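You operate a simulated robot arm through the tools that you are given. There is no shell and no other tool. Be economical: measure what you need, move in short steps, check, and stop when the job is done.

You are at the controls of a simulated robot arm. One attempt, no reset.

JOB
Put the sink strainer on the worktop by the coffee maker away in the sink. Then take the yellow plant pot and leave it on the oil dish.

Only the result counts: the job must be done as asked and must still hold three seconds after the hand-in. Knocking over, shifting, dropping, spilling or breaking anything else fails it.

ROBOT AND FRAMES
A 7-joint arm with a two-finger parallel gripper, fixed in place. Base frame: the origin is at the foot of the arm, x ahead of it, y to its left, z up; the work surface is at about z = 91. Readings come in cm, degrees, newtons and seconds.
With the tool pointing down near the work surface it reaches from about 28 to 68 cm from the base axis. Its first joint turns from -66.0 to 66.0 degrees. Payload 1.57 kg.
The tool frame sits at the grasp point between the pads (the TCP): z along the fingers, y along the line on which they close. The tips reach 3 cm beyond it. Largest opening 11 cm; finger width 2.4, thickness 1.2; the body of the gripper, 4.8 by 11.2 cm, starts 7.8 cm behind the TCP.
Orientation is told as [roll, pitch, yaw] about the base's x, y, z axes, in that order, counted from this pose: with the fingers straight down and closing along the base's y, the tool's x points along the base's -x, its y along +y and its z along -z.

CONTROLS
- The arm moves only by the tool send_rows. Its argument "moves" is a list of rows, each an object of numbers (a shift or turn left out is 0, a gripper value left out holds the last): "tx", "ty", "tz": the shift along the tool's x, y, z in units of 400 mm (1.0 is 400 mm); "ax", "ay", "az": the turn, a rotation vector about the tool's x, y, z in units of 45 degrees (1.0 is 45 degrees); "fingers": the opening in per cent of the stroke, from 0 (shut) to 100 (fully open). In form: [{"tx": .., "ty": .., "tz": .., "ax": .., "ay": .., "az": .., "fingers": ..}, ...]. A call has 1 to 20 rows; each row is the pose to reach, as a shift and turn from the pose commanded when the call began, along the tool's axes at that moment. A call with a number of a shift or a turn outside -1 to 1 is refused whole. Each row takes 0.2 s and may step no farther than 5 cm and 8.6 degrees from the row before; otherwise, or with a gripper value out of range, the whole call is refused. A pose out of reach is approached as far as the arm can. The call stops where the force on the tool passes 40 N (or 10 N more than at its start, if that is more) or the arm is blocked; 0.2 s more then pass. The fingers move at their own pace (about 10.8 cm/s each) and stop on an object; they squeeze with about 36 N. The grip force told is the motor's: it shows also when the fingers shut on nothing. Time passes only in rows, and 0.2 s behind the last, so rows that repeat a pose let the fingers close. The reply holds the time, the measured pose of the TCP, the force on the tool along the base axes, the opening and the grip force, in the units named above and with some noise.
- Cameras (640 x 400 px; columns grow to the right, rows downward): "scene" is fixed at [15.09, -38.5, 139.46]; the picture's right is [0.88, -0.47, 0.00], its down [-0.30, -0.56, -0.78] and it looks along [0.37, 0.68, -0.63] (base axes); focal length 264 px, centre (320, 200). "wrist" rides on the gripper at [-3.6, 0, -8] in the tool frame; the picture's right is [0.00, -1.00, 0.00], its down [0.97, 0.00, -0.24] and it looks along [0.24, 0.00, 0.97] (tool axes); focal length 218 px, centre (320, 200).
- capture(camera): a new picture of that camera. The clock stands still meanwhile.
- measure_at(camera, pixels): there is no depth. For up to 12 entries [column, row, z] of the newest picture of that camera ("zoom" is the newest enlarged one), the place [x, y] in the base frame at which the ray of that pixel passes the height z, good to about 0.2 cm. The clock stands still meanwhile.
- enlarge(camera, box): a new picture of the part [left, top, right, bottom] of that camera's present view, enlarged. The clock stands still meanwhile.
- sign_off(): hands the job in; it is judged then, once.

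Keep the steps short. Do not move on a guess: measure, check each grasp and each placing, and mend mistakes. In all there are 80 turns and 34 pictures (those below and enlarged ones count). Leave the gripper open and the arm clear of the work at the hand-in unless told otherwise, and finish with a single line.

The tools are called after "Call:" as name(argument=value, ...) on one line, values as JSON. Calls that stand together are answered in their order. send_rows: Moves the arm, as the interface text tells. Its arguments: {"type":"object","properties":{"moves":{"type":"array","items":{"type":"object","properties":{"tx":{"type":"number"},"ty":{"type":"number"},"tz":{"type":"number"},"ax":{"type":"number"},"ay":{"type":"number"},"az":{"type":"number"},"fingers":{"type":"number"}}}}},"required":["moves"]} The other tools are called the same way: capture (camera) takes a picture; measure_at (camera, pixels) gives the place at which the rays of pixels pass given heights; enlarge (camera, box) takes an enlarged picture of a part of a camera's view; sign_off () hands the job in.

At the start:

```text
time_s: 0.0
position: [29.73, 15.45, 121.13]
tool_rot: [0.0, 0.0, -0.1]
force: [-0.7, 0.0, 0.0]
gripper_width: 11.01
grip_force: 0.0
```

scene: 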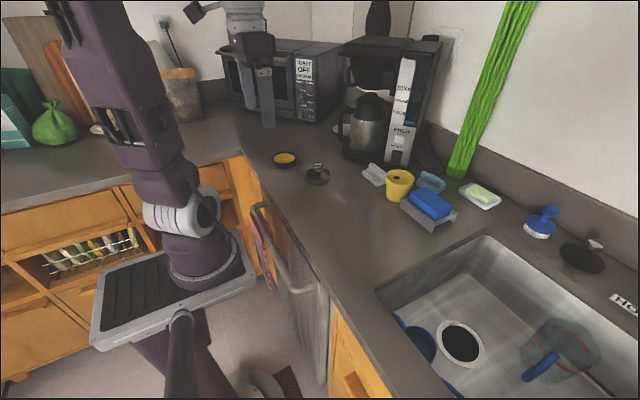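
wrist: 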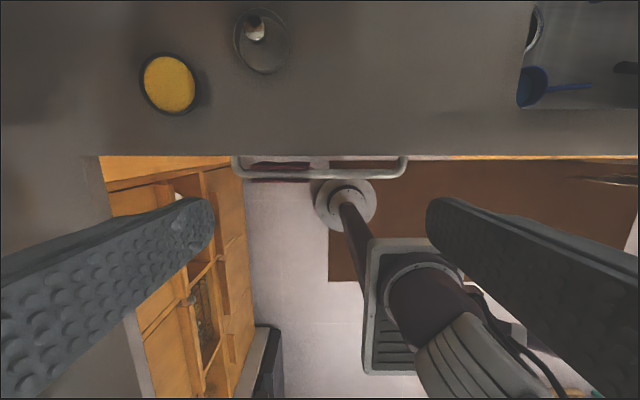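

I see a likely strainer at scene (318,174), an oil dish at (285,159) and a yellow pot at (399,185). I'll enlarge the view for details.

Call:
enlarge(camera="scene", box=[250, 130, 490, 280])

Call:
enlarge(camera="scene", box=[370, 180, 640, 400])

Call:
measure_at(camera="scene", pixels=[[318, 181, 91], [318, 166, 95], [285, 159, 92], [285, 167, 91], [399, 201, 91], [399, 175, 98], [386, 172, 98], [413, 176, 98], [375, 290, 91], [488, 235, 91], [461, 343, 75], [400, 400, 91]])

Call:
measure_at(camera="wrist", pixels=[[262, 41, 91], [256, 28, 94], [234, 41, 91], [290, 41, 91], [169, 83, 92], [138, 83, 92], [200, 83, 92], [518, 105, 91]])

```text
2.67 times, centred on (370, 205) of scene
```

zoom: 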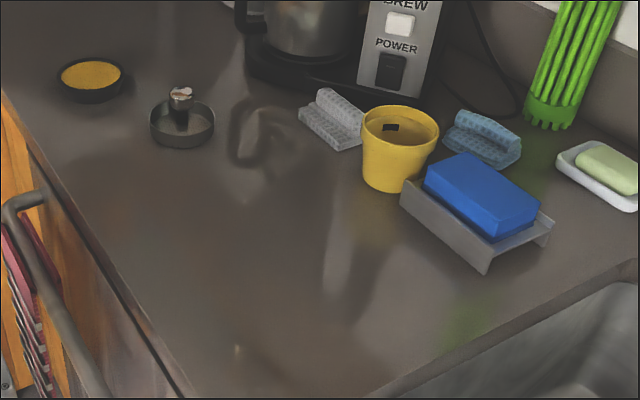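

```text
1.82 times, centred on (505, 290) of scene
```

zoom: 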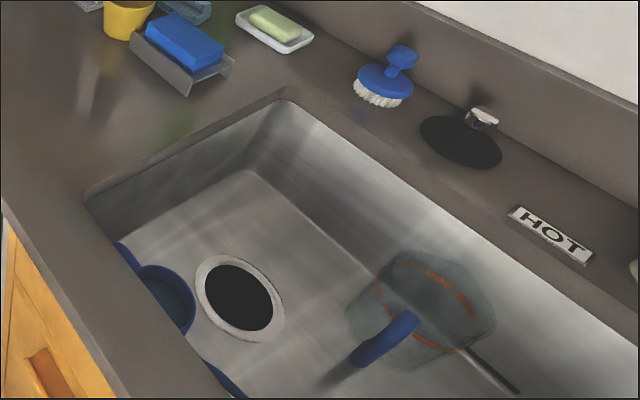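

```text
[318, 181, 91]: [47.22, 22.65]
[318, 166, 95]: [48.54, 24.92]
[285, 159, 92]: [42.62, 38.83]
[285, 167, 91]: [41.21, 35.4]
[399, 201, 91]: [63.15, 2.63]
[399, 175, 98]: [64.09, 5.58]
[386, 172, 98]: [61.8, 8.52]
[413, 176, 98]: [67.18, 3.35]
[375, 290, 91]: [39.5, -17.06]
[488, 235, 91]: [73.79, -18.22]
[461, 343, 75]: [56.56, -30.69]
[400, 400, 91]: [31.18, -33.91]
```

```text
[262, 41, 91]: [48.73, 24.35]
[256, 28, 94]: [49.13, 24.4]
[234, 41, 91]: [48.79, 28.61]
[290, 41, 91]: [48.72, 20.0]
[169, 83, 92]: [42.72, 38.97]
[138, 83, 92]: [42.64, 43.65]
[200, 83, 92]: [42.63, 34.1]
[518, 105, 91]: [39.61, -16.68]
```

Strainer is at about (48.7,24.4), dish at (42.7,39), pot at (64,5). I'll move above the strainer at a safe height and look with the wrist camera.

Call:
send_rows(moves=[{"tx": -0.1, "ty": 0.05}, {"tx": -0.2, "ty": 0.1, "tz": 0.03}, {"tx": -0.3, "ty": 0.15, "tz": 0.08}, {"tx": -0.38, "ty": 0.2, "tz": 0.14}, {"tx": -0.47, "ty": 0.224, "tz": 0.2}, {"tx": -0.47, "ty": 0.224, "tz": 0.25}])

Call:
capture(camera="wrist")

```text
time_s: 1.4
position: [48.5, 24.56, 111.29]
tool_rot: [-0.1, 0.0, 0.0]
force: [0.7, -0.5, 0.1]
gripper_width: 10.97
grip_force: 0.1
```

```text
29 pictures are left
```

wrist: 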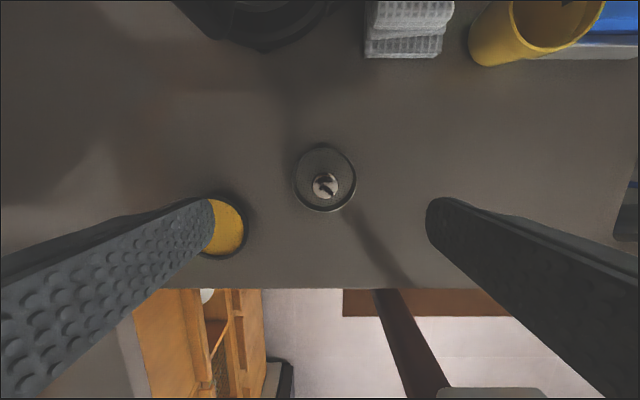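

The strainer's rim is centred at wrist (325,179), knob at (326,186). I'll measure them.

Call:
measure_at(camera="wrist", pixels=[[325, 179, 91], [294, 179, 92], [356, 179, 92], [325, 147, 92], [325, 211, 92], [326, 186, 95], [326, 186, 93], [215, 226, 92], [247, 225, 92], [325, 287, 91]])

Call:
enlarge(camera="wrist", box=[265, 140, 385, 215])

Call:
enlarge(camera="scene", box=[270, 135, 350, 195])

```text
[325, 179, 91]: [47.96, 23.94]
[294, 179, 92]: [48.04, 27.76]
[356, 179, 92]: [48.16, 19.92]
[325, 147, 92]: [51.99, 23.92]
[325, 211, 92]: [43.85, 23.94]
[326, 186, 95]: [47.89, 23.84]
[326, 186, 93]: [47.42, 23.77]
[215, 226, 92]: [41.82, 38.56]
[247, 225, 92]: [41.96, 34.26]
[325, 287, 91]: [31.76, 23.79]
```

```text
5.33 times, centred on (325, 178) of wrist
```

zoom: 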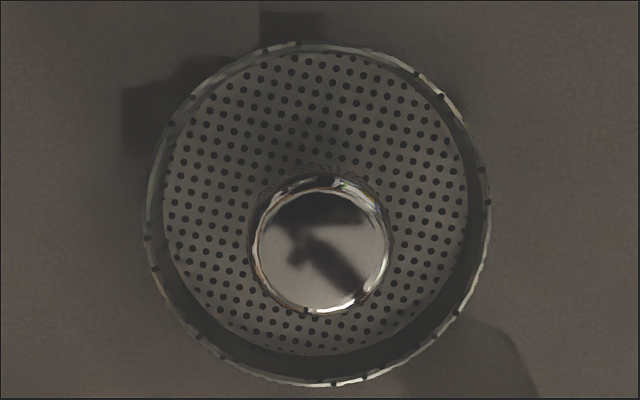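

```text
6.67 times, centred on (310, 165) of scene
```

zoom: 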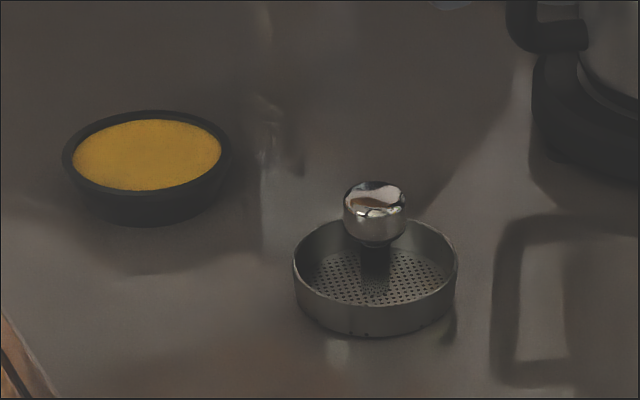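

The strainer has an 8 cm rim and a 3 cm knob, with its axis at about (48.15,23.85) and the knob top near z 96. I'll narrow the fingers to about 4.8 cm and come down around the knob, with the tips kept near rim height.

Call:
send_rows(moves=[{"tx": 0.009, "ty": -0.0175, "tz": 0.1, "fingers": 44}, {"tx": 0.009, "ty": -0.0175, "tz": 0.2}, {"tx": 0.009, "ty": -0.0175, "tz": 0.27}, {"tx": 0.009, "ty": -0.0175, "tz": 0.27}])

Call:
capture(camera="wrist")

Call:
enlarge(camera="scene", box=[270, 120, 366, 195])

```text
time_s: 2.4
position: [48.25, 23.5, 100.25]
tool_rot: [0.1, 0.0, 0.0]
force: [0.4, 0.0, 0.2]
gripper_width: 4.82
grip_force: 0.1
```

```text
26 pictures are left
```

wrist: 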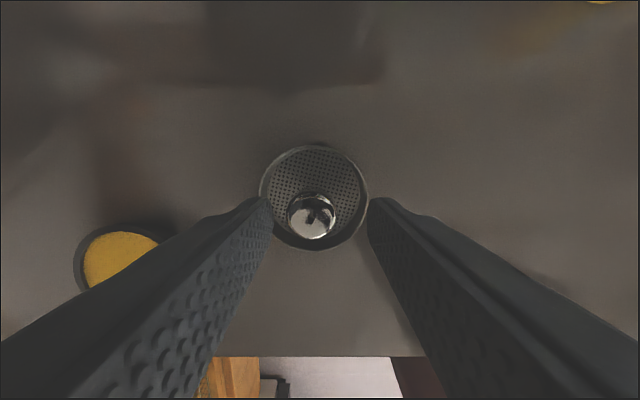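

```text
5.33 times, centred on (318, 158) of scene
```

zoom: 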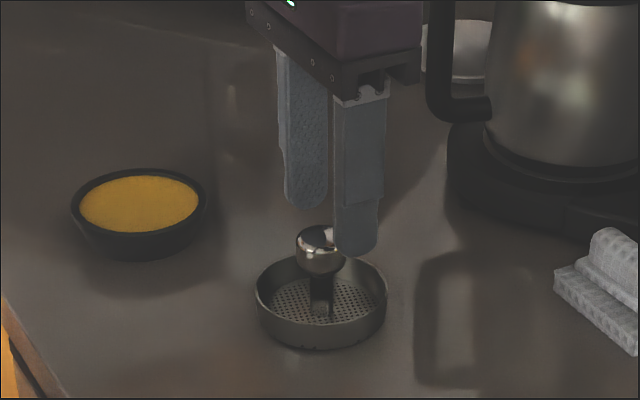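

The knob appears at wrist (312,219), slightly left of the finger midline. I'll measure it to correct.

Call:
measure_at(camera="wrist", pixels=[[311, 219, 96], [288, 219, 95], [336, 216, 95], [259, 195, 93], [369, 195, 93], [314, 145, 93], [314, 250, 93]])

```text
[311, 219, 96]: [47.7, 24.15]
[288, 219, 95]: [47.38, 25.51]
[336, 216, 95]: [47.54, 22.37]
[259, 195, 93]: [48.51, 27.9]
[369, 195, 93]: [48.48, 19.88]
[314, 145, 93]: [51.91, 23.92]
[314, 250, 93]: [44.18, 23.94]
```

Rim centre is (48.05,23.9), and the knob is on that axis with its top near z 97. I'll shift slightly, lower to about z 96.5 and close.

Call:
send_rows(moves=[{"tx": 0.004, "ty": 0.008, "tz": 0.0}, {"tx": 0.004, "ty": 0.008, "tz": 0.05}, {"tx": 0.004, "ty": 0.008, "tz": 0.092}, {"tx": 0.004, "ty": 0.008, "tz": 0.092, "fingers": 0}, {"tx": 0.004, "ty": 0.008, "tz": 0.092}, {"tx": 0.004, "ty": 0.008, "tz": 0.092}])

Call:
enlarge(camera="scene", box=[270, 120, 366, 195])

```text
time_s: 3.8
position: [48.23, 24.04, 96.73]
tool_rot: [0.0, 0.0, 0.0]
force: [-0.1, -0.3, 2.8]
gripper_width: 2.78
grip_force: 36.1
```

```text
5.33 times, centred on (318, 158) of scene
```

zoom: 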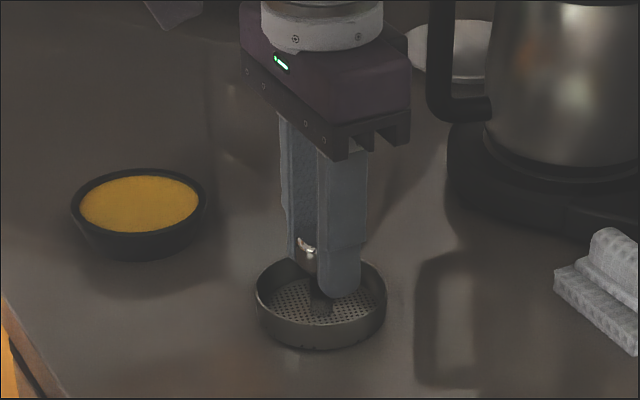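

The knob is gripped (2.78 cm, 36 N). I'll lift it and carry it towards the sink.

Call:
send_rows(moves=[{"tz": -0.05}, {"tz": -0.15}, {"tz": -0.25}, {"tz": -0.36}, {"tz": -0.4, "ty": -0.08}, {"tz": -0.4, "ty": -0.18}, {"tz": -0.4, "ty": -0.28}, {"tz": -0.4, "ty": -0.38}, {"tz": -0.4, "ty": -0.48}, {"tz": -0.4, "ty": -0.58}, {"tz": -0.4, "ty": -0.68}, {"tz": -0.4, "ty": -0.78}, {"tz": -0.4, "ty": -0.88}, {"tz": -0.4, "ty": -0.98}, {"tz": -0.4, "ty": -1.0}])

Call:
capture(camera="wrist")

Call:
capture(camera="scene")

```text
time_s: 7.0
position: [48.06, -16.17, 112.7]
tool_rot: [0.1, 0.0, 0.0]
force: [0.0, 0.4, -0.3]
gripper_width: 0.0
grip_force: 21.6
```

```text
23 pictures are left
```

wrist: 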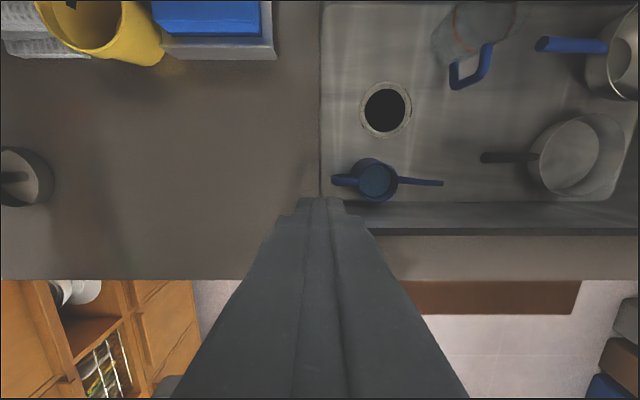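

```text
22 pictures are left
```

scene: 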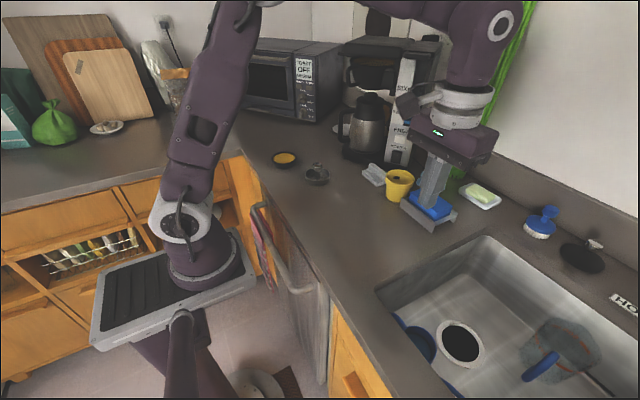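

The fingers read 0.0: the knob slipped out, and the strainer is still standing near its old spot at scene (317,175). Before going back I'll measure the sink here, then regrip lower on the knob.

Call:
measure_at(camera="wrist", pixels=[[385, 109, 75], [385, 109, 70], [385, 109, 80], [320, 150, 91], [320, 205, 91], [322, 5, 91], [325, 165, 75], [375, 180, 80], [455, 60, 75], [440, 183, 80], [30, 180, 93], [480, 158, 75]])

Call:
measure_at(camera="scene", pixels=[[461, 343, 70], [461, 343, 75], [461, 343, 80], [465, 272, 75], [465, 272, 70]])

Call:
enlarge(camera="scene", box=[270, 135, 350, 195])

```text
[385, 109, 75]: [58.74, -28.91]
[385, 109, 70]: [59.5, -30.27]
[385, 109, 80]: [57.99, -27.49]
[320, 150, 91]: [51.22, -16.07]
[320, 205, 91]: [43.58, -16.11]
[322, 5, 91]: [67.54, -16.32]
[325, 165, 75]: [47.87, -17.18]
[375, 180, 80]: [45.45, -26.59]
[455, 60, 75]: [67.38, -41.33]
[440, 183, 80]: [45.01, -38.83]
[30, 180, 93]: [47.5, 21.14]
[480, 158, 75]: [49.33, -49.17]
```

```text
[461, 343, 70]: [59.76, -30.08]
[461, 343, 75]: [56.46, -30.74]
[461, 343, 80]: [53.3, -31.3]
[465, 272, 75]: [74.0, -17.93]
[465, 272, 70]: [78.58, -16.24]
```

```text
6.67 times, centred on (310, 165) of scene
```

zoom: 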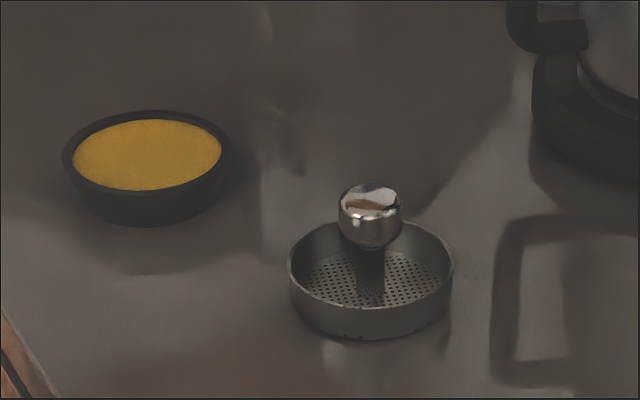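

The sink floor is at about z 70, with the drain at (59.5,-30.2). There's clear floor around (52,-38.5). Now I go back above the strainer with the fingers at 4.8 cm.

Call:
send_rows(moves=[{"ty": 0.1, "fingers": 44}, {"ty": 0.2}, {"ty": 0.3}, {"ty": 0.4}, {"ty": 0.5}, {"ty": 0.6}, {"ty": 0.7}, {"ty": 0.8}, {"ty": 0.9}, {"ty": 1.0}, {"ty": 1.0, "tz": 0.1}, {"ty": 1.0, "tz": 0.2}, {"ty": 1.0, "tz": 0.3}, {"ty": 1.0, "tz": 0.3}])

Call:
capture(camera="wrist")

```text
time_s: 10.0
position: [47.78, 24.28, 100.5]
tool_rot: [0.0, 0.0, 0.1]
force: [0.6, -0.1, 0.3]
gripper_width: 4.83
grip_force: 0.1
```

```text
20 pictures are left
```

wrist: 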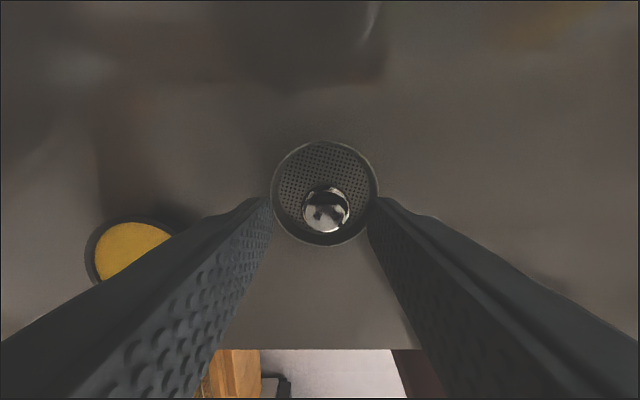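

Call:
measure_at(camera="wrist", pixels=[[326, 211, 96.5], [302, 208, 95.5], [350, 208, 95.5], [272, 192, 93], [379, 192, 93], [325, 141, 93], [325, 246, 93]])

```text
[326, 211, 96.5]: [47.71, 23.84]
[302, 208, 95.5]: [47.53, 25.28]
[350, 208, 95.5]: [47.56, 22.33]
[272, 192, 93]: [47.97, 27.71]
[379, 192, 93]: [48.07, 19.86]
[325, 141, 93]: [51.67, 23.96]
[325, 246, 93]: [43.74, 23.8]
```

Knob axis is now (47.7,23.8). I'll narrow to about 4 cm so the fingers fit inside the rim, lower to about z 95.2, close, and make a slow test lift.

Call:
send_rows(moves=[{"tx": 0.004, "ty": -0.007, "fingers": 36}, {"tx": 0.004, "ty": -0.007, "tz": 0.04}, {"tx": 0.004, "ty": -0.007, "tz": 0.08}, {"tx": 0.004, "ty": -0.007, "tz": 0.11}, {"tx": 0.004, "ty": -0.007, "tz": 0.135}, {"tx": 0.004, "ty": -0.007, "tz": 0.135, "fingers": 0}, {"tx": 0.004, "ty": -0.007, "tz": 0.135}, {"tx": 0.004, "ty": -0.007, "tz": 0.135}, {"tx": 0.004, "ty": -0.007, "tz": 0.135}])

```text
time_s: 11.2
position: [47.77, 23.7, 95.87]
tool_rot: [0.0, -0.3, 0.0]
force: [-7.6, -2.3, 26.0]
gripper_width: 3.97
grip_force: 0.0
stopped in row 5: the force on the tool passed its limit (the readings are from after the stop); the commanded pose is now the measured one
```

I hit contact at z 95.9, so the tips are probably on the bowl floor or the rim. I'll look.

Call:
enlarge(camera="scene", box=[278, 125, 358, 190])

Call:
enlarge(camera="wrist", box=[240, 140, 400, 260])

```text
6.15 times, centred on (318, 158) of scene
```

zoom: 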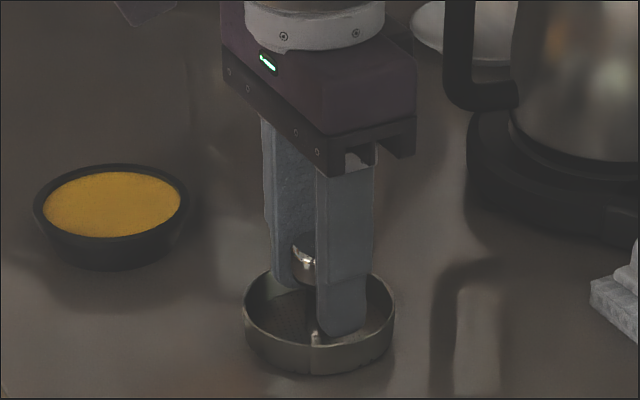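

```text
3.33 times, centred on (320, 200) of wrist
```

zoom: 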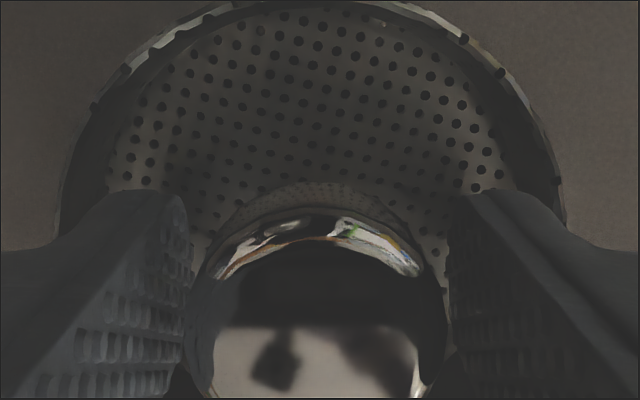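

The fingers are inside the rim and straddle the knob, with the tips on the bowl floor. I'll raise about 0.3 cm, close and lift slowly.

Call:
send_rows(moves=[{"tz": -0.005}, {"tz": -0.005, "fingers": 0}, {"tz": -0.005}, {"tz": -0.005}, {"tz": -0.005}, {"tz": -0.015}, {"tz": -0.025}, {"tz": -0.04}, {"tz": -0.055}, {"tz": -0.075}, {"tz": -0.095}, {"tz": -0.115}, {"tz": -0.115}])

Call:
enlarge(camera="scene", box=[278, 110, 358, 190])

```text
time_s: 14.0
position: [47.64, 23.77, 100.41]
tool_rot: [0.0, -0.3, 0.1]
force: [0.6, 0.0, -1.2]
gripper_width: 2.78
grip_force: 36.0
```

```text
5.00 times, centred on (318, 150) of scene
```

zoom: 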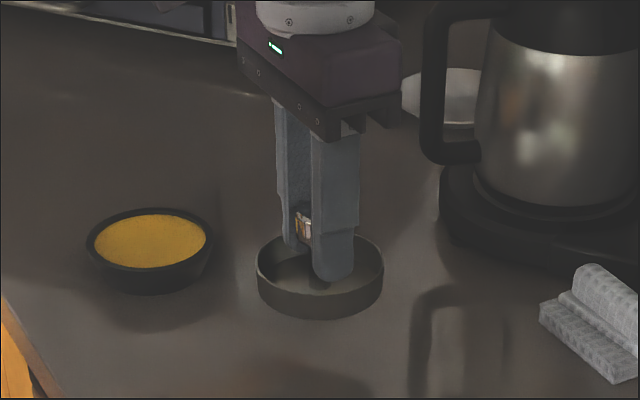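

The strainer is lifted and held (2.78 cm, 36 N). I'll raise it further and carry it at a gentle pace.

Call:
send_rows(moves=[{"tz": -0.03}, {"tz": -0.07}, {"tz": -0.12}, {"tz": -0.17}, {"tz": -0.22}, {"tz": -0.26}, {"tz": -0.28, "ty": -0.03}, {"tz": -0.28, "ty": -0.08}, {"tz": -0.28, "ty": -0.15}, {"tz": -0.28, "ty": -0.22}, {"tz": -0.28, "ty": -0.29}, {"tz": -0.28, "ty": -0.36}, {"tz": -0.28, "ty": -0.43}, {"tz": -0.28, "ty": -0.5}, {"tz": -0.28, "ty": -0.57}, {"tz": -0.28, "ty": -0.64}, {"tz": -0.28, "ty": -0.71}, {"tz": -0.28, "ty": -0.77}, {"tz": -0.28, "ty": -0.81}, {"tz": -0.28, "ty": -0.83}])

```text
time_s: 18.2
position: [47.56, -9.35, 111.55]
tool_rot: [0.0, -0.2, 0.0]
force: [-0.4, 0.1, -0.7]
gripper_width: 2.76
grip_force: 36.1
```

Still held. I'll continue to above (52,-38.5).

Call:
send_rows(moves=[{"ty": -0.03}, {"ty": -0.08}, {"ty": -0.15, "tx": -0.01}, {"ty": -0.22, "tx": -0.03}, {"ty": -0.29, "tx": -0.05}, {"ty": -0.36, "tx": -0.07}, {"ty": -0.43, "tx": -0.09}, {"ty": -0.5, "tx": -0.11}, {"ty": -0.57, "tx": -0.11}, {"ty": -0.64, "tx": -0.11}, {"ty": -0.69, "tx": -0.11}, {"ty": -0.72, "tx": -0.11}, {"ty": -0.73, "tx": -0.11}, {"ty": -0.73, "tx": -0.11}])

Call:
capture(camera="wrist")

Call:
capture(camera="scene")

```text
time_s: 21.2
position: [49.95, -37.13, 110.94]
tool_rot: [0.0, -0.2, 0.1]
force: [-0.5, 0.6, 0.1]
gripper_width: 2.78
grip_force: 35.8
out of reach, approached as far as the arm can: row 11, 12, 13, 14
```

```text
16 pictures are left
```

wrist: 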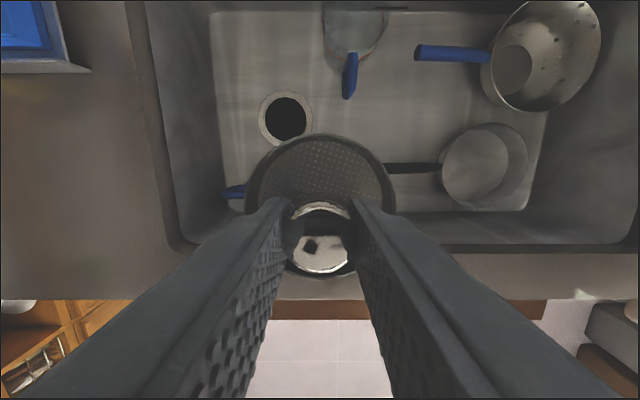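

```text
15 pictures are left
```

scene: 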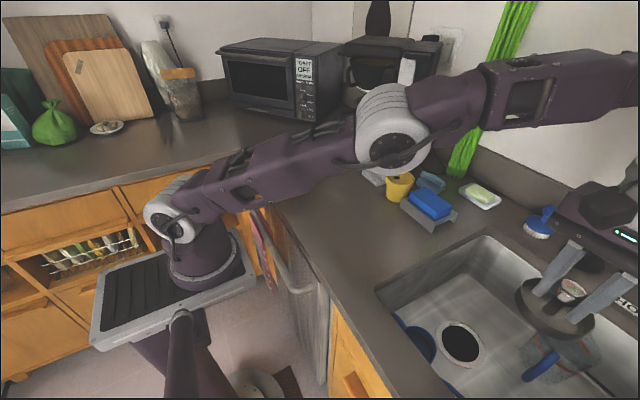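

The strainer is over the sink, but the reach ended at (50,-37.1). I'll measure the nearby items to choose a clear landing spot.

Call:
measure_at(camera="wrist", pixels=[[286, 117, 70], [286, 145, 70], [313, 117, 70], [388, 168, 74], [388, 168, 78], [348, 97, 74], [228, 192, 75], [218, 200, 70], [440, 210, 70], [400, 250, 91]])

```text
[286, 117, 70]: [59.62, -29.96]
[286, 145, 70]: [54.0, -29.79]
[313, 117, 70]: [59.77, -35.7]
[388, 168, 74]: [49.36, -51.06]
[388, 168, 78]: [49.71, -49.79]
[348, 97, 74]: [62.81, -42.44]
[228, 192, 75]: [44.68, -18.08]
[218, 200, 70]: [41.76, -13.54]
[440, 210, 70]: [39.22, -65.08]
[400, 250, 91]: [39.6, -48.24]
```

A clear landing spot is (50.5,-38.2), about 2 cm from both the drain ring and the ladle handle. I'll descend to z≈84 and check.

Call:
send_rows(moves=[{"tz": 0.04}, {"tz": 0.1}, {"tz": 0.17}, {"tz": 0.24, "tx": -0.007, "ty": -0.013}, {"tz": 0.31, "tx": -0.014, "ty": -0.027}, {"tz": 0.38, "tx": -0.014, "ty": -0.027}, {"tz": 0.45, "tx": -0.014, "ty": -0.027}, {"tz": 0.52, "tx": -0.014, "ty": -0.027}, {"tz": 0.58, "tx": -0.014, "ty": -0.027}, {"tz": 0.63, "tx": -0.014, "ty": -0.027}, {"tz": 0.67, "tx": -0.014, "ty": -0.027}, {"tz": 0.67, "tx": -0.014, "ty": -0.027}])

Call:
capture(camera="wrist")

Call:
capture(camera="scene")

```text
time_s: 23.8
position: [50.49, -38.07, 84.1]
tool_rot: [0.0, -0.2, 0.0]
force: [0.1, -0.1, -0.5]
gripper_width: 2.79
grip_force: 35.8
```

```text
14 pictures are left
```

wrist: 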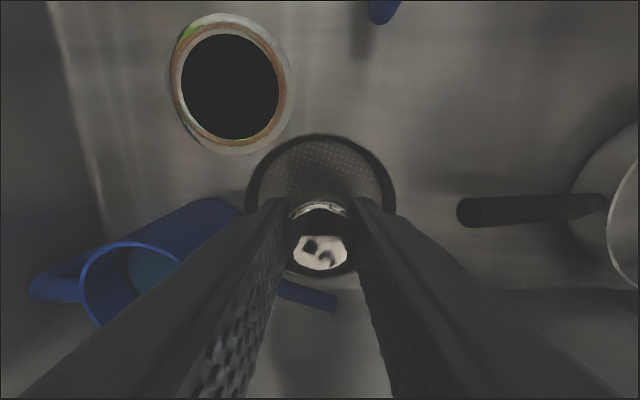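

```text
13 pictures are left
```

scene: 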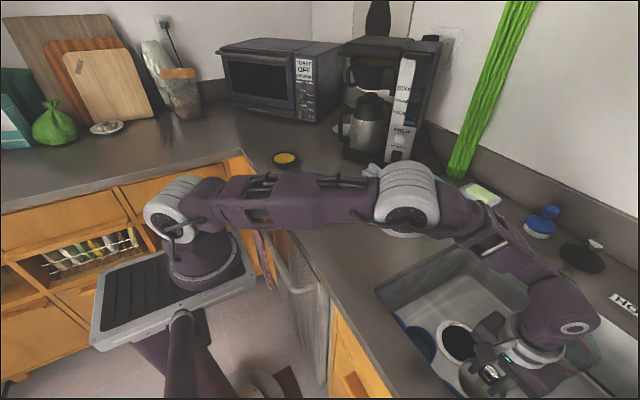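

The strainer is above clear floor. I'll check the ladle handle tip (335,303), the pan handle tip (462,212) and the drain edge (225,152).

Call:
measure_at(camera="wrist", pixels=[[335, 303, 72], [335, 303, 76], [330, 290, 76], [282, 280, 76], [458, 212, 75], [280, 130, 70], [230, 150, 70], [320, 200, 79], [320, 133, 81.5], [395, 200, 81.5], [320, 274, 81.5]])

```text
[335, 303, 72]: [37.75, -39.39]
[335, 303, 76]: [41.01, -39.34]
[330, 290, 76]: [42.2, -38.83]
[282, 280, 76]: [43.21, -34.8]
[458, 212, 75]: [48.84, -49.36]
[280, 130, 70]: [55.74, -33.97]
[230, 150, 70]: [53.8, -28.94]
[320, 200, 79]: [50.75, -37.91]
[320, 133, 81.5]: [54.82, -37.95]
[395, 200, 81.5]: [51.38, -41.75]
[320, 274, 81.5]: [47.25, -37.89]
```

All clear. I'll lower slowly towards the floor.

Call:
send_rows(moves=[{"tz": 0.05}, {"tz": 0.1}, {"tz": 0.15}, {"tz": 0.18}, {"tz": 0.2}, {"tz": 0.21}, {"tz": 0.215}, {"tz": 0.22}, {"tz": 0.22}])

```text
time_s: 25.8
position: [50.75, -38.09, 75.25]
tool_rot: [-0.2, -0.4, 0.0]
force: [3.6, -3.7, 26.3]
gripper_width: 2.76
grip_force: 36.3
```

There's contact (26 N) at z 75.25, so it's on the floor. I'll open to 4 cm and back straight up.

Call:
send_rows(moves=[{"tz": -0.005}, {"tz": -0.008, "fingers": 36}, {"tz": -0.008}, {"tz": -0.01}, {"tz": -0.04}, {"tz": -0.09}, {"tz": -0.16}, {"tz": -0.24}, {"tz": -0.34}, {"tz": -0.44}, {"tz": -0.54}, {"tz": -0.64}, {"tz": -0.74}, {"tz": -0.84}, {"tz": -0.84}])

Call:
capture(camera="wrist")

```text
time_s: 29.0
position: [50.89, -37.67, 108.86]
tool_rot: [0.1, -0.2, 0.0]
force: [0.1, -0.3, -1.4]
gripper_width: 3.8
grip_force: 0.1
```

```text
12 pictures are left
```

wrist: 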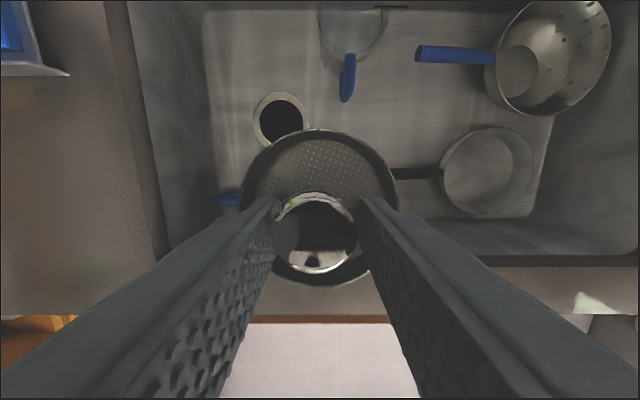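

The strainer came up with the fingers: width reads 3.8 instead of 3.96, so they are wedged outward inside the rim. I'll lower gently again to the same spot, and release at a narrower opening.

Call:
send_rows(moves=[{"tz": 0.04}, {"tz": 0.1}, {"tz": 0.17}, {"tz": 0.24}, {"tz": 0.31}, {"tz": 0.38}, {"tz": 0.45}, {"tz": 0.52}, {"tz": 0.59}, {"tz": 0.66}, {"tz": 0.71}, {"tz": 0.75}, {"tz": 0.77}, {"tz": 0.785}, {"tz": 0.8}, {"tz": 0.81}, {"tz": 0.82}, {"tz": 0.825}, {"tz": 0.83}])

Call:
enlarge(camera="wrist", box=[200, 100, 440, 300])

```text
time_s: 33.0
position: [50.59, -37.91, 75.65]
tool_rot: [0.0, -0.2, 0.0]
force: [-0.1, 0.3, -1.2]
gripper_width: 3.85
grip_force: 0.0
```

```text
2.00 times, centred on (320, 200) of wrist
```

zoom: 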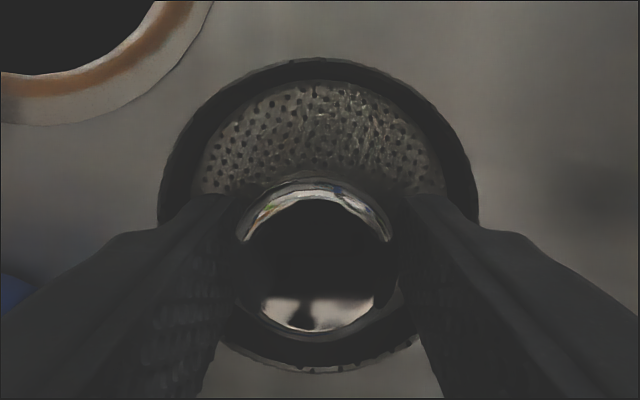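

It's still hanging (-1.2 N). I'll lower in small steps until I feel contact.

Call:
send_rows(moves=[{"tz": 0.005}, {"tz": 0.01}, {"tz": 0.015}, {"tz": 0.015}])

```text
time_s: 34.0
position: [50.62, -38.09, 75.11]
tool_rot: [-0.1, -0.2, 0.0]
force: [0.8, -0.4, 1.6]
gripper_width: 3.83
grip_force: 0.0
```

Light contact. I'll narrow the fingers to about 3.35 cm, between knob and rim, and read the forces.

Call:
send_rows(moves=[{"tz": 0.002, "fingers": 30.5}, {"tz": 0.002}, {"tz": 0.002}, {"tz": -0.01}, {"tz": -0.02}, {"tz": -0.03}, {"tz": -0.045}])

Call:
enlarge(camera="wrist", box=[200, 100, 440, 300])

```text
time_s: 35.6
position: [50.48, -38.02, 76.82]
tool_rot: [0.1, -0.2, 0.0]
force: [0.6, 0.0, -1.8]
gripper_width: 3.38
grip_force: 0.0
```

```text
2.00 times, centred on (320, 200) of wrist
```

zoom: 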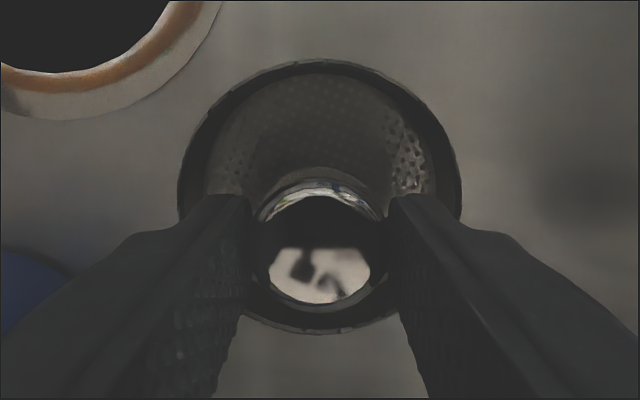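

The rim now looks smaller (280 px vs 318 px), so the strainer stayed down as the fingers rose. I'll go up a bit more and confirm.

Call:
send_rows(moves=[{"tz": -0.02}, {"tz": -0.04}, {"tz": -0.07}, {"tz": -0.11}, {"tz": -0.15}, {"tz": -0.15}])

Call:
enlarge(camera="wrist", box=[200, 100, 440, 300])

```text
time_s: 37.0
position: [50.34, -37.92, 82.72]
tool_rot: [0.0, -0.1, 0.1]
force: [0.4, -0.2, 0.4]
gripper_width: 3.37
grip_force: 0.1
```

```text
2.00 times, centred on (320, 200) of wrist
```

zoom: 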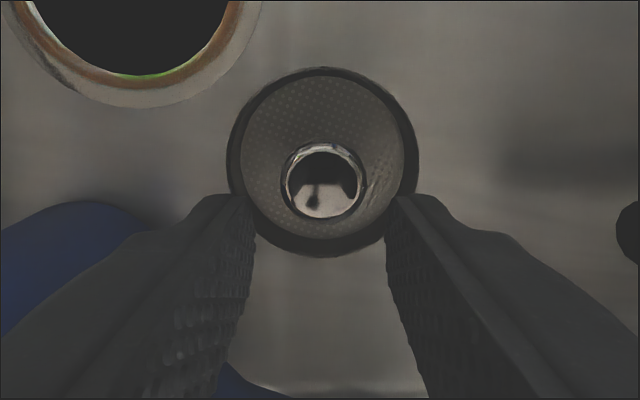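

The strainer stands upright on the sink floor, free of the fingers. Now I rise, move above the pot area and look.

Call:
send_rows(moves=[{"tz": -0.1}, {"tz": -0.2}, {"tz": -0.3}, {"tz": -0.4}, {"tz": -0.5}, {"tz": -0.6}, {"tz": -0.7}, {"tz": -0.78, "ty": 0.05}, {"tz": -0.78, "ty": 0.16}, {"tz": -0.78, "ty": 0.27}, {"tz": -0.78, "ty": 0.38}, {"tz": -0.78, "ty": 0.49}, {"tz": -0.78, "ty": 0.6, "tx": -0.04}, {"tz": -0.78, "ty": 0.7, "tx": -0.09}, {"tz": -0.78, "ty": 0.8, "tx": -0.14, "fingers": 100}, {"tz": -0.78, "ty": 0.9, "tx": -0.19}, {"tz": -0.78, "ty": 1.0, "tx": -0.22}, {"tz": -0.78, "ty": 1.0, "tx": -0.22}])

Call:
capture(camera="wrist")

```text
time_s: 40.8
position: [59.29, 2.2, 114.11]
tool_rot: [0.0, -0.1, 0.0]
force: [-0.1, -0.3, -0.1]
gripper_width: 11.02
grip_force: 0.1
out of reach, approached as far as the arm can: row 7, 9
```

```text
8 pictures are left
```

wrist: 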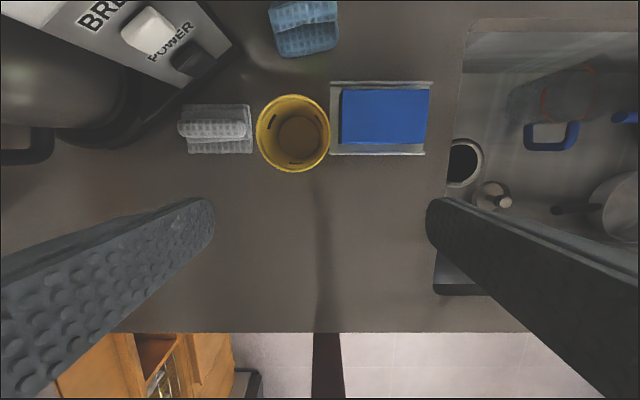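

The pot is empty, rim centre at wrist (293,133). It has tight neighbours at left and right but free space in front and behind, so I'll close along base x. I'll measure first.

Call:
measure_at(camera="wrist", pixels=[[293, 133, 97], [293, 133, 99], [293, 133, 101], [293, 95, 99], [293, 172, 99], [256, 133, 99], [331, 133, 99], [300, 137, 92], [305, 57, 95], [245, 50, 101], [252, 150, 95], [331, 155, 94]])

Call:
enlarge(camera="scene", box=[360, 150, 456, 210])

```text
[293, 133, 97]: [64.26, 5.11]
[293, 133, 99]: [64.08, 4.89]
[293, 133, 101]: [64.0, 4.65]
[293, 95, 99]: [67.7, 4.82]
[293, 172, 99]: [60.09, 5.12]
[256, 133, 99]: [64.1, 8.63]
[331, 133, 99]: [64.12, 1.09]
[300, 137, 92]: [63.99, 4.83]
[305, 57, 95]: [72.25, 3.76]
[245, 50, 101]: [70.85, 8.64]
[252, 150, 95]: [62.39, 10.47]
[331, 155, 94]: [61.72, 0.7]
```

```text
6.67 times, centred on (408, 180) of scene
```

zoom: 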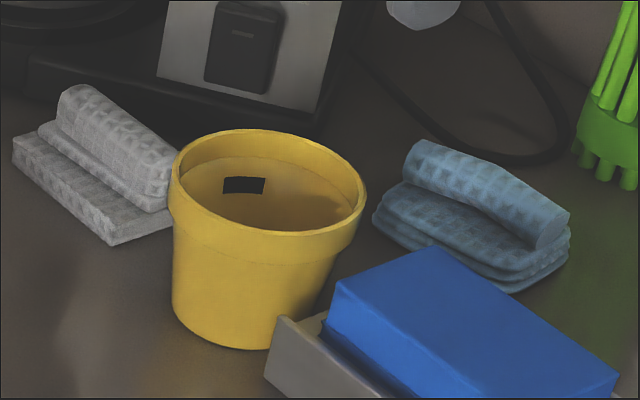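

The rim is at z≈98.3, diameter 7.7 cm, centred at (64.1,4.95). The coffee maker's corner is near (74,11), which leaves room. I'll turn the tool by +45° about its z, staying high.

Call:
send_rows(moves=[{"az": 0.18}, {"az": 0.36}, {"az": 0.54}, {"az": 0.72}, {"az": 0.9}, {"az": 1.0}, {"az": 1.0}])

Call:
send_rows(moves=[{"az": 0.18}, {"az": 0.36}, {"az": 0.54}, {"az": 0.72}, {"az": 0.9}, {"az": 1.0, "fingers": 88}, {"az": 1.0}])

```text
time_s: 42.4
position: [59.36, 1.98, 114.08]
tool_rot: [0.0, -0.1, -45.1]
force: [-0.4, -0.4, 0.6]
gripper_width: 11.01
grip_force: 0.2
```

```text
time_s: 44.0
position: [59.26, 2.08, 113.94]
tool_rot: [0.2, -0.1, -90.2]
force: [1.2, 0.1, 0.6]
gripper_width: 9.69
grip_force: 0.0
```

The tool is turned (tx is now +y, ty is now +x). I'll lower to z≈104, shift over the pot centre and check.

Call:
send_rows(moves=[{"tz": 0.08}, {"tz": 0.16}, {"tz": 0.24}, {"tz": 0.24, "ty": 0.06, "tx": 0.036}, {"tz": 0.24, "ty": 0.12, "tx": 0.072}, {"tz": 0.24, "ty": 0.12, "tx": 0.072}])

Call:
capture(camera="wrist")

```text
time_s: 45.4
position: [64.01, 4.72, 104.46]
tool_rot: [0.1, 0.0, -90.0]
force: [0.5, 0.6, -0.1]
gripper_width: 9.67
grip_force: 0.0
```

```text
6 pictures are left
```

wrist: 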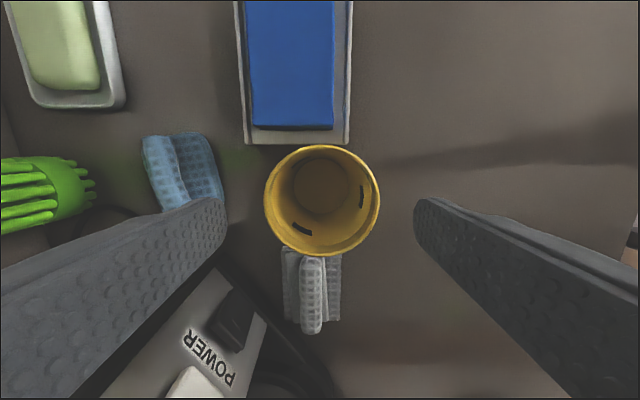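

The pot is between the fingers. I'll measure the rim, the blue scrubber's edge and the coffee-maker corner for clearance.

Call:
measure_at(camera="wrist", pixels=[[264, 200, 98.3], [380, 200, 98.3], [322, 145, 98.3], [322, 258, 98.3], [224, 190, 94], [224, 190, 91.5], [265, 318, 95], [265, 318, 100], [217, 265, 95], [190, 135, 95]])

```text
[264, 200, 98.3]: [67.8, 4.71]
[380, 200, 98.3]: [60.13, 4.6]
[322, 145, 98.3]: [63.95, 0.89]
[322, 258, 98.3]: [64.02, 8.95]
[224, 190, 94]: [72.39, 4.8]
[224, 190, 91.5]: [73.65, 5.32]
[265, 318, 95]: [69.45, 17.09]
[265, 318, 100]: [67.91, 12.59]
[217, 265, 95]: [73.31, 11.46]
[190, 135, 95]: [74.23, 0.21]
```

Pot centre is (64.0,4.85), with the back finger clearing the scrubber by 2 cm. I'll narrow slightly, descend to z≈96.4 and close.

Call:
send_rows(moves=[{"tz": 0.05, "tx": 0.002, "fingers": 83}, {"tz": 0.1, "tx": 0.002}, {"tz": 0.15, "tx": 0.002}, {"tz": 0.18, "tx": 0.002}, {"tz": 0.2, "tx": 0.002}, {"tz": 0.2, "tx": 0.002, "fingers": 0}, {"tz": 0.2, "tx": 0.002}, {"tz": 0.2, "tx": 0.002}, {"tz": 0.2, "tx": 0.002}])

```text
time_s: 47.4
position: [64.2, 4.97, 96.67]
tool_rot: [0.3, 0.0, -90.0]
force: [-0.9, 0.5, 3.0]
gripper_width: 7.87
grip_force: 36.0
```

The pot is gripped at its rim band (7.87 cm). A slow, straight lift comes next.

Call:
send_rows(moves=[{"tz": -0.01}, {"tz": -0.025}, {"tz": -0.045}, {"tz": -0.07}, {"tz": -0.1}, {"tz": -0.14}, {"tz": -0.18}, {"tz": -0.22}, {"tz": -0.25}, {"tz": -0.25}])

Call:
capture(camera="scene")

```text
time_s: 49.6
position: [64.18, 4.82, 106.48]
tool_rot: [0.2, 0.0, -89.9]
force: [0.2, 0.4, -0.8]
gripper_width: 7.9
grip_force: 36.0
```

```text
5 pictures are left
```

scene: 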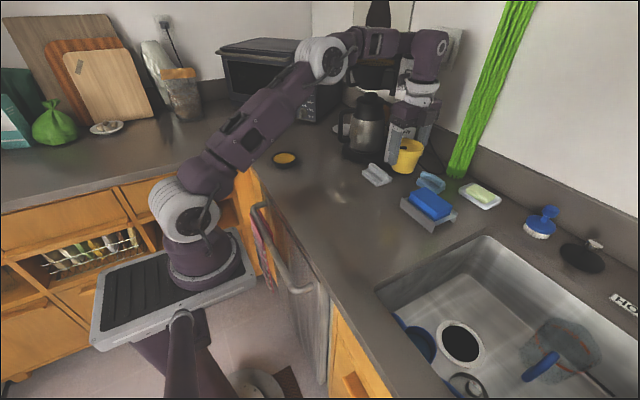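

The pot is held upright at z 106 and clear. I'll retract to x≈43, then check the microwave and dish positions.

Call:
send_rows(moves=[{"ty": -0.02}, {"ty": -0.06}, {"ty": -0.12}, {"ty": -0.19, "tz": -0.02}, {"ty": -0.26, "tz": -0.04}, {"ty": -0.33, "tz": -0.06}, {"ty": -0.4, "tz": -0.08}, {"ty": -0.46, "tz": -0.08}, {"ty": -0.5, "tz": -0.08}, {"ty": -0.52, "tz": -0.08}, {"ty": -0.52, "tz": -0.08}])

Call:
send_rows(moves=[{"az": -0.15}, {"az": -0.3}, {"az": -0.45}, {"az": -0.6}, {"az": -0.75}, {"az": -0.9}, {"az": -1.0}, {"az": -1.0}])

Call:
measure_at(camera="scene", pixels=[[235, 108, 91], [300, 124, 91], [338, 128, 100], [285, 158, 93.5], [273, 158, 93.5], [298, 158, 93.5], [285, 152, 93.5], [285, 165, 93.5], [360, 160, 91]])

```text
time_s: 52.0
position: [43.14, 4.99, 109.6]
tool_rot: [0.3, 0.0, -90.0]
force: [0.1, 0.3, -1.1]
gripper_width: 7.89
grip_force: 36.1
```

```text
time_s: 53.8
position: [43.26, 4.99, 109.61]
tool_rot: [0.2, -0.2, -44.8]
force: [-0.2, 0.4, -1.7]
gripper_width: 7.87
grip_force: 36.4
```

```text
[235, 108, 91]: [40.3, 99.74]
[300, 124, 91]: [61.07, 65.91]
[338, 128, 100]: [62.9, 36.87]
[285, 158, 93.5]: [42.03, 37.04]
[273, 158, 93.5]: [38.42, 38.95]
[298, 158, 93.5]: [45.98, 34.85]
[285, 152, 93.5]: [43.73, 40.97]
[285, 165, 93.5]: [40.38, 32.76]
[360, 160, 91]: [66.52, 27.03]
```

The pot is held at yaw -45. Several views agree the dish centre is (42.3,38.5), with the rim at z≈92.7. I'll move above it at the current height.

Call:
send_rows(moves=[{"tx": 0.02, "ty": 0.019}, {"tx": 0.06, "ty": 0.057}, {"tx": 0.11, "ty": 0.104}, {"tx": 0.165, "ty": 0.156}, {"tx": 0.22, "ty": 0.208}, {"tx": 0.275, "ty": 0.26}, {"tx": 0.33, "ty": 0.313}, {"tx": 0.385, "ty": 0.365}, {"tx": 0.44, "ty": 0.417}, {"tx": 0.495, "ty": 0.469}, {"tx": 0.545, "ty": 0.516}, {"tx": 0.585, "ty": 0.554}, {"tx": 0.608, "ty": 0.576}, {"tx": 0.608, "ty": 0.576}])

```text
time_s: 56.8
position: [42.55, 38.49, 109.38]
tool_rot: [0.1, -0.1, -45.0]
force: [-0.3, -0.8, -2.0]
gripper_width: 7.88
grip_force: 36.0
```

I'm above the dish. I'll lower until the pot's bottom is about 2 cm above the rim, and check alignment in the scene view.

Call:
send_rows(moves=[{"tz": 0.04}, {"tz": 0.09}, {"tz": 0.14}, {"tz": 0.18}, {"tz": 0.21}, {"tz": 0.21}])

Call:
enlarge(camera="scene", box=[250, 120, 330, 170])

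```text
time_s: 58.2
position: [42.53, 38.29, 101.11]
tool_rot: [0.0, -0.2, -45.0]
force: [0.8, -0.2, -1.2]
gripper_width: 7.92
grip_force: 36.0
```

```text
8.00 times, centred on (290, 145) of scene
```

zoom: 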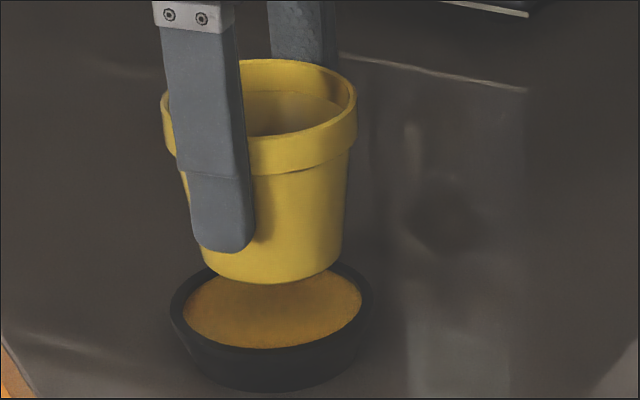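

Lateral alignment looks good: pot bottom centre and dish centre are both at column 271. I'll check depth alignment.

Call:
measure_at(camera="zoom", pixels=[[271, 284, 95.5], [271, 254, 95.5], [271, 306, 92.7], [271, 352, 92.7], [271, 306, 93.2], [200, 254, 95.5], [342, 254, 95.5]])

```text
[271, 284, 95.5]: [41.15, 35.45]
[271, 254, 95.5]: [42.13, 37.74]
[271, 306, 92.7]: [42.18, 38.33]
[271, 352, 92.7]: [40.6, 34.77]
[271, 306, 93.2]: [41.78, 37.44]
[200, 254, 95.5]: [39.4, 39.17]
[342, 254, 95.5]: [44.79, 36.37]
```

Aligned within 0.4 cm. I'll lower slowly to contact.

Call:
send_rows(moves=[{"tz": 0.02, "tx": 0.003, "ty": -0.003}, {"tz": 0.04, "tx": 0.003, "ty": -0.003}, {"tz": 0.055, "tx": 0.003, "ty": -0.003}, {"tz": 0.065, "tx": 0.003, "ty": -0.003}, {"tz": 0.072, "tx": 0.003, "ty": -0.003}, {"tz": 0.072, "tx": 0.003, "ty": -0.003}])

```text
time_s: 59.6
position: [42.28, 38.43, 98.45]
tool_rot: [0.3, -0.2, -45.0]
force: [0.8, -1.9, 26.5]
gripper_width: 7.92
grip_force: 36.0
```

There's contact at z 98.45 with 26 N. I'll ease up slightly and look at how it sits.

Call:
send_rows(moves=[{"tz": -0.006}, {"tz": -0.006}])

Call:
enlarge(camera="scene", box=[250, 120, 330, 170])

```text
time_s: 60.2
position: [42.28, 38.39, 98.45]
tool_rot: [-0.1, -0.2, -45.0]
force: [-1.4, -1.1, -1.2]
gripper_width: 7.89
grip_force: 36.3
```

```text
8.00 times, centred on (290, 145) of scene
```

zoom: 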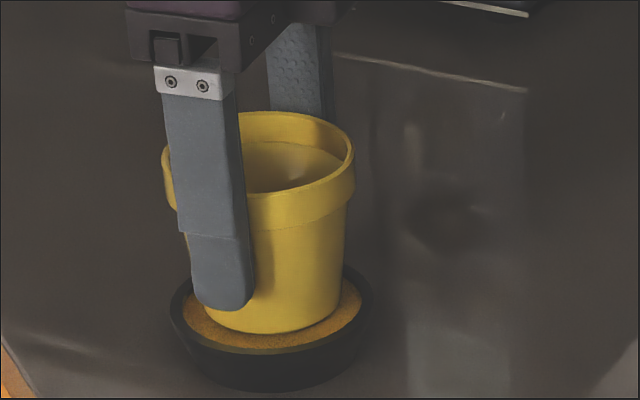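

The pot sits inside the dish on its contents. I'll settle it 0.12 cm, open, and rise straight up.

Call:
send_rows(moves=[{"tz": 0.003}, {"tz": 0.003}, {"tz": 0.003, "fingers": 90}, {"tz": 0.003}, {"tz": 0.003}, {"tz": -0.03}, {"tz": -0.08}, {"tz": -0.15}, {"tz": -0.25}, {"tz": -0.35}, {"tz": -0.4, "fingers": 100}, {"tz": -0.4}])

```text
time_s: 62.8
position: [42.3, 38.32, 114.64]
tool_rot: [0.1, -0.1, -45.0]
force: [0.4, -0.1, -0.4]
gripper_width: 10.99
grip_force: 0.0
```

Released. I'll back the arm off and take a final scene picture.

Call:
send_rows(moves=[{"tz": -0.08}, {"tz": -0.08, "tx": -0.05, "ty": -0.1}, {"tz": -0.08, "tx": -0.1, "ty": -0.2}, {"tz": -0.08, "tx": -0.15, "ty": -0.3}, {"tz": -0.08, "tx": -0.2, "ty": -0.4}, {"tz": -0.08, "tx": -0.2, "ty": -0.4}])

Call:
capture(camera="scene")

```text
time_s: 64.2
position: [36.63, 21.58, 117.58]
tool_rot: [0.2, -0.1, -45.0]
force: [0.4, 0.6, -0.1]
gripper_width: 10.99
grip_force: 0.0
```

```text
2 pictures are left
```

scene: 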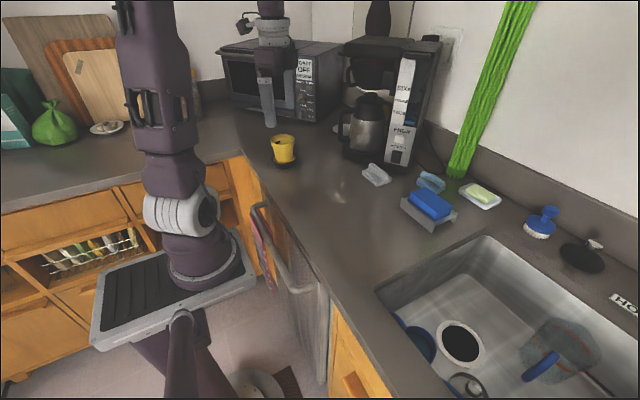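

The pot stands upright on the dish at (284,150), the strainer is in the sink at (467,385), nothing else has moved, and the gripper is open and clear. I'm handing in.

Call:
sign_off()

```text
The job is handed in.
```

The sink strainer is in the sink and the yellow plant pot is on the oil dish; the job is handed in.
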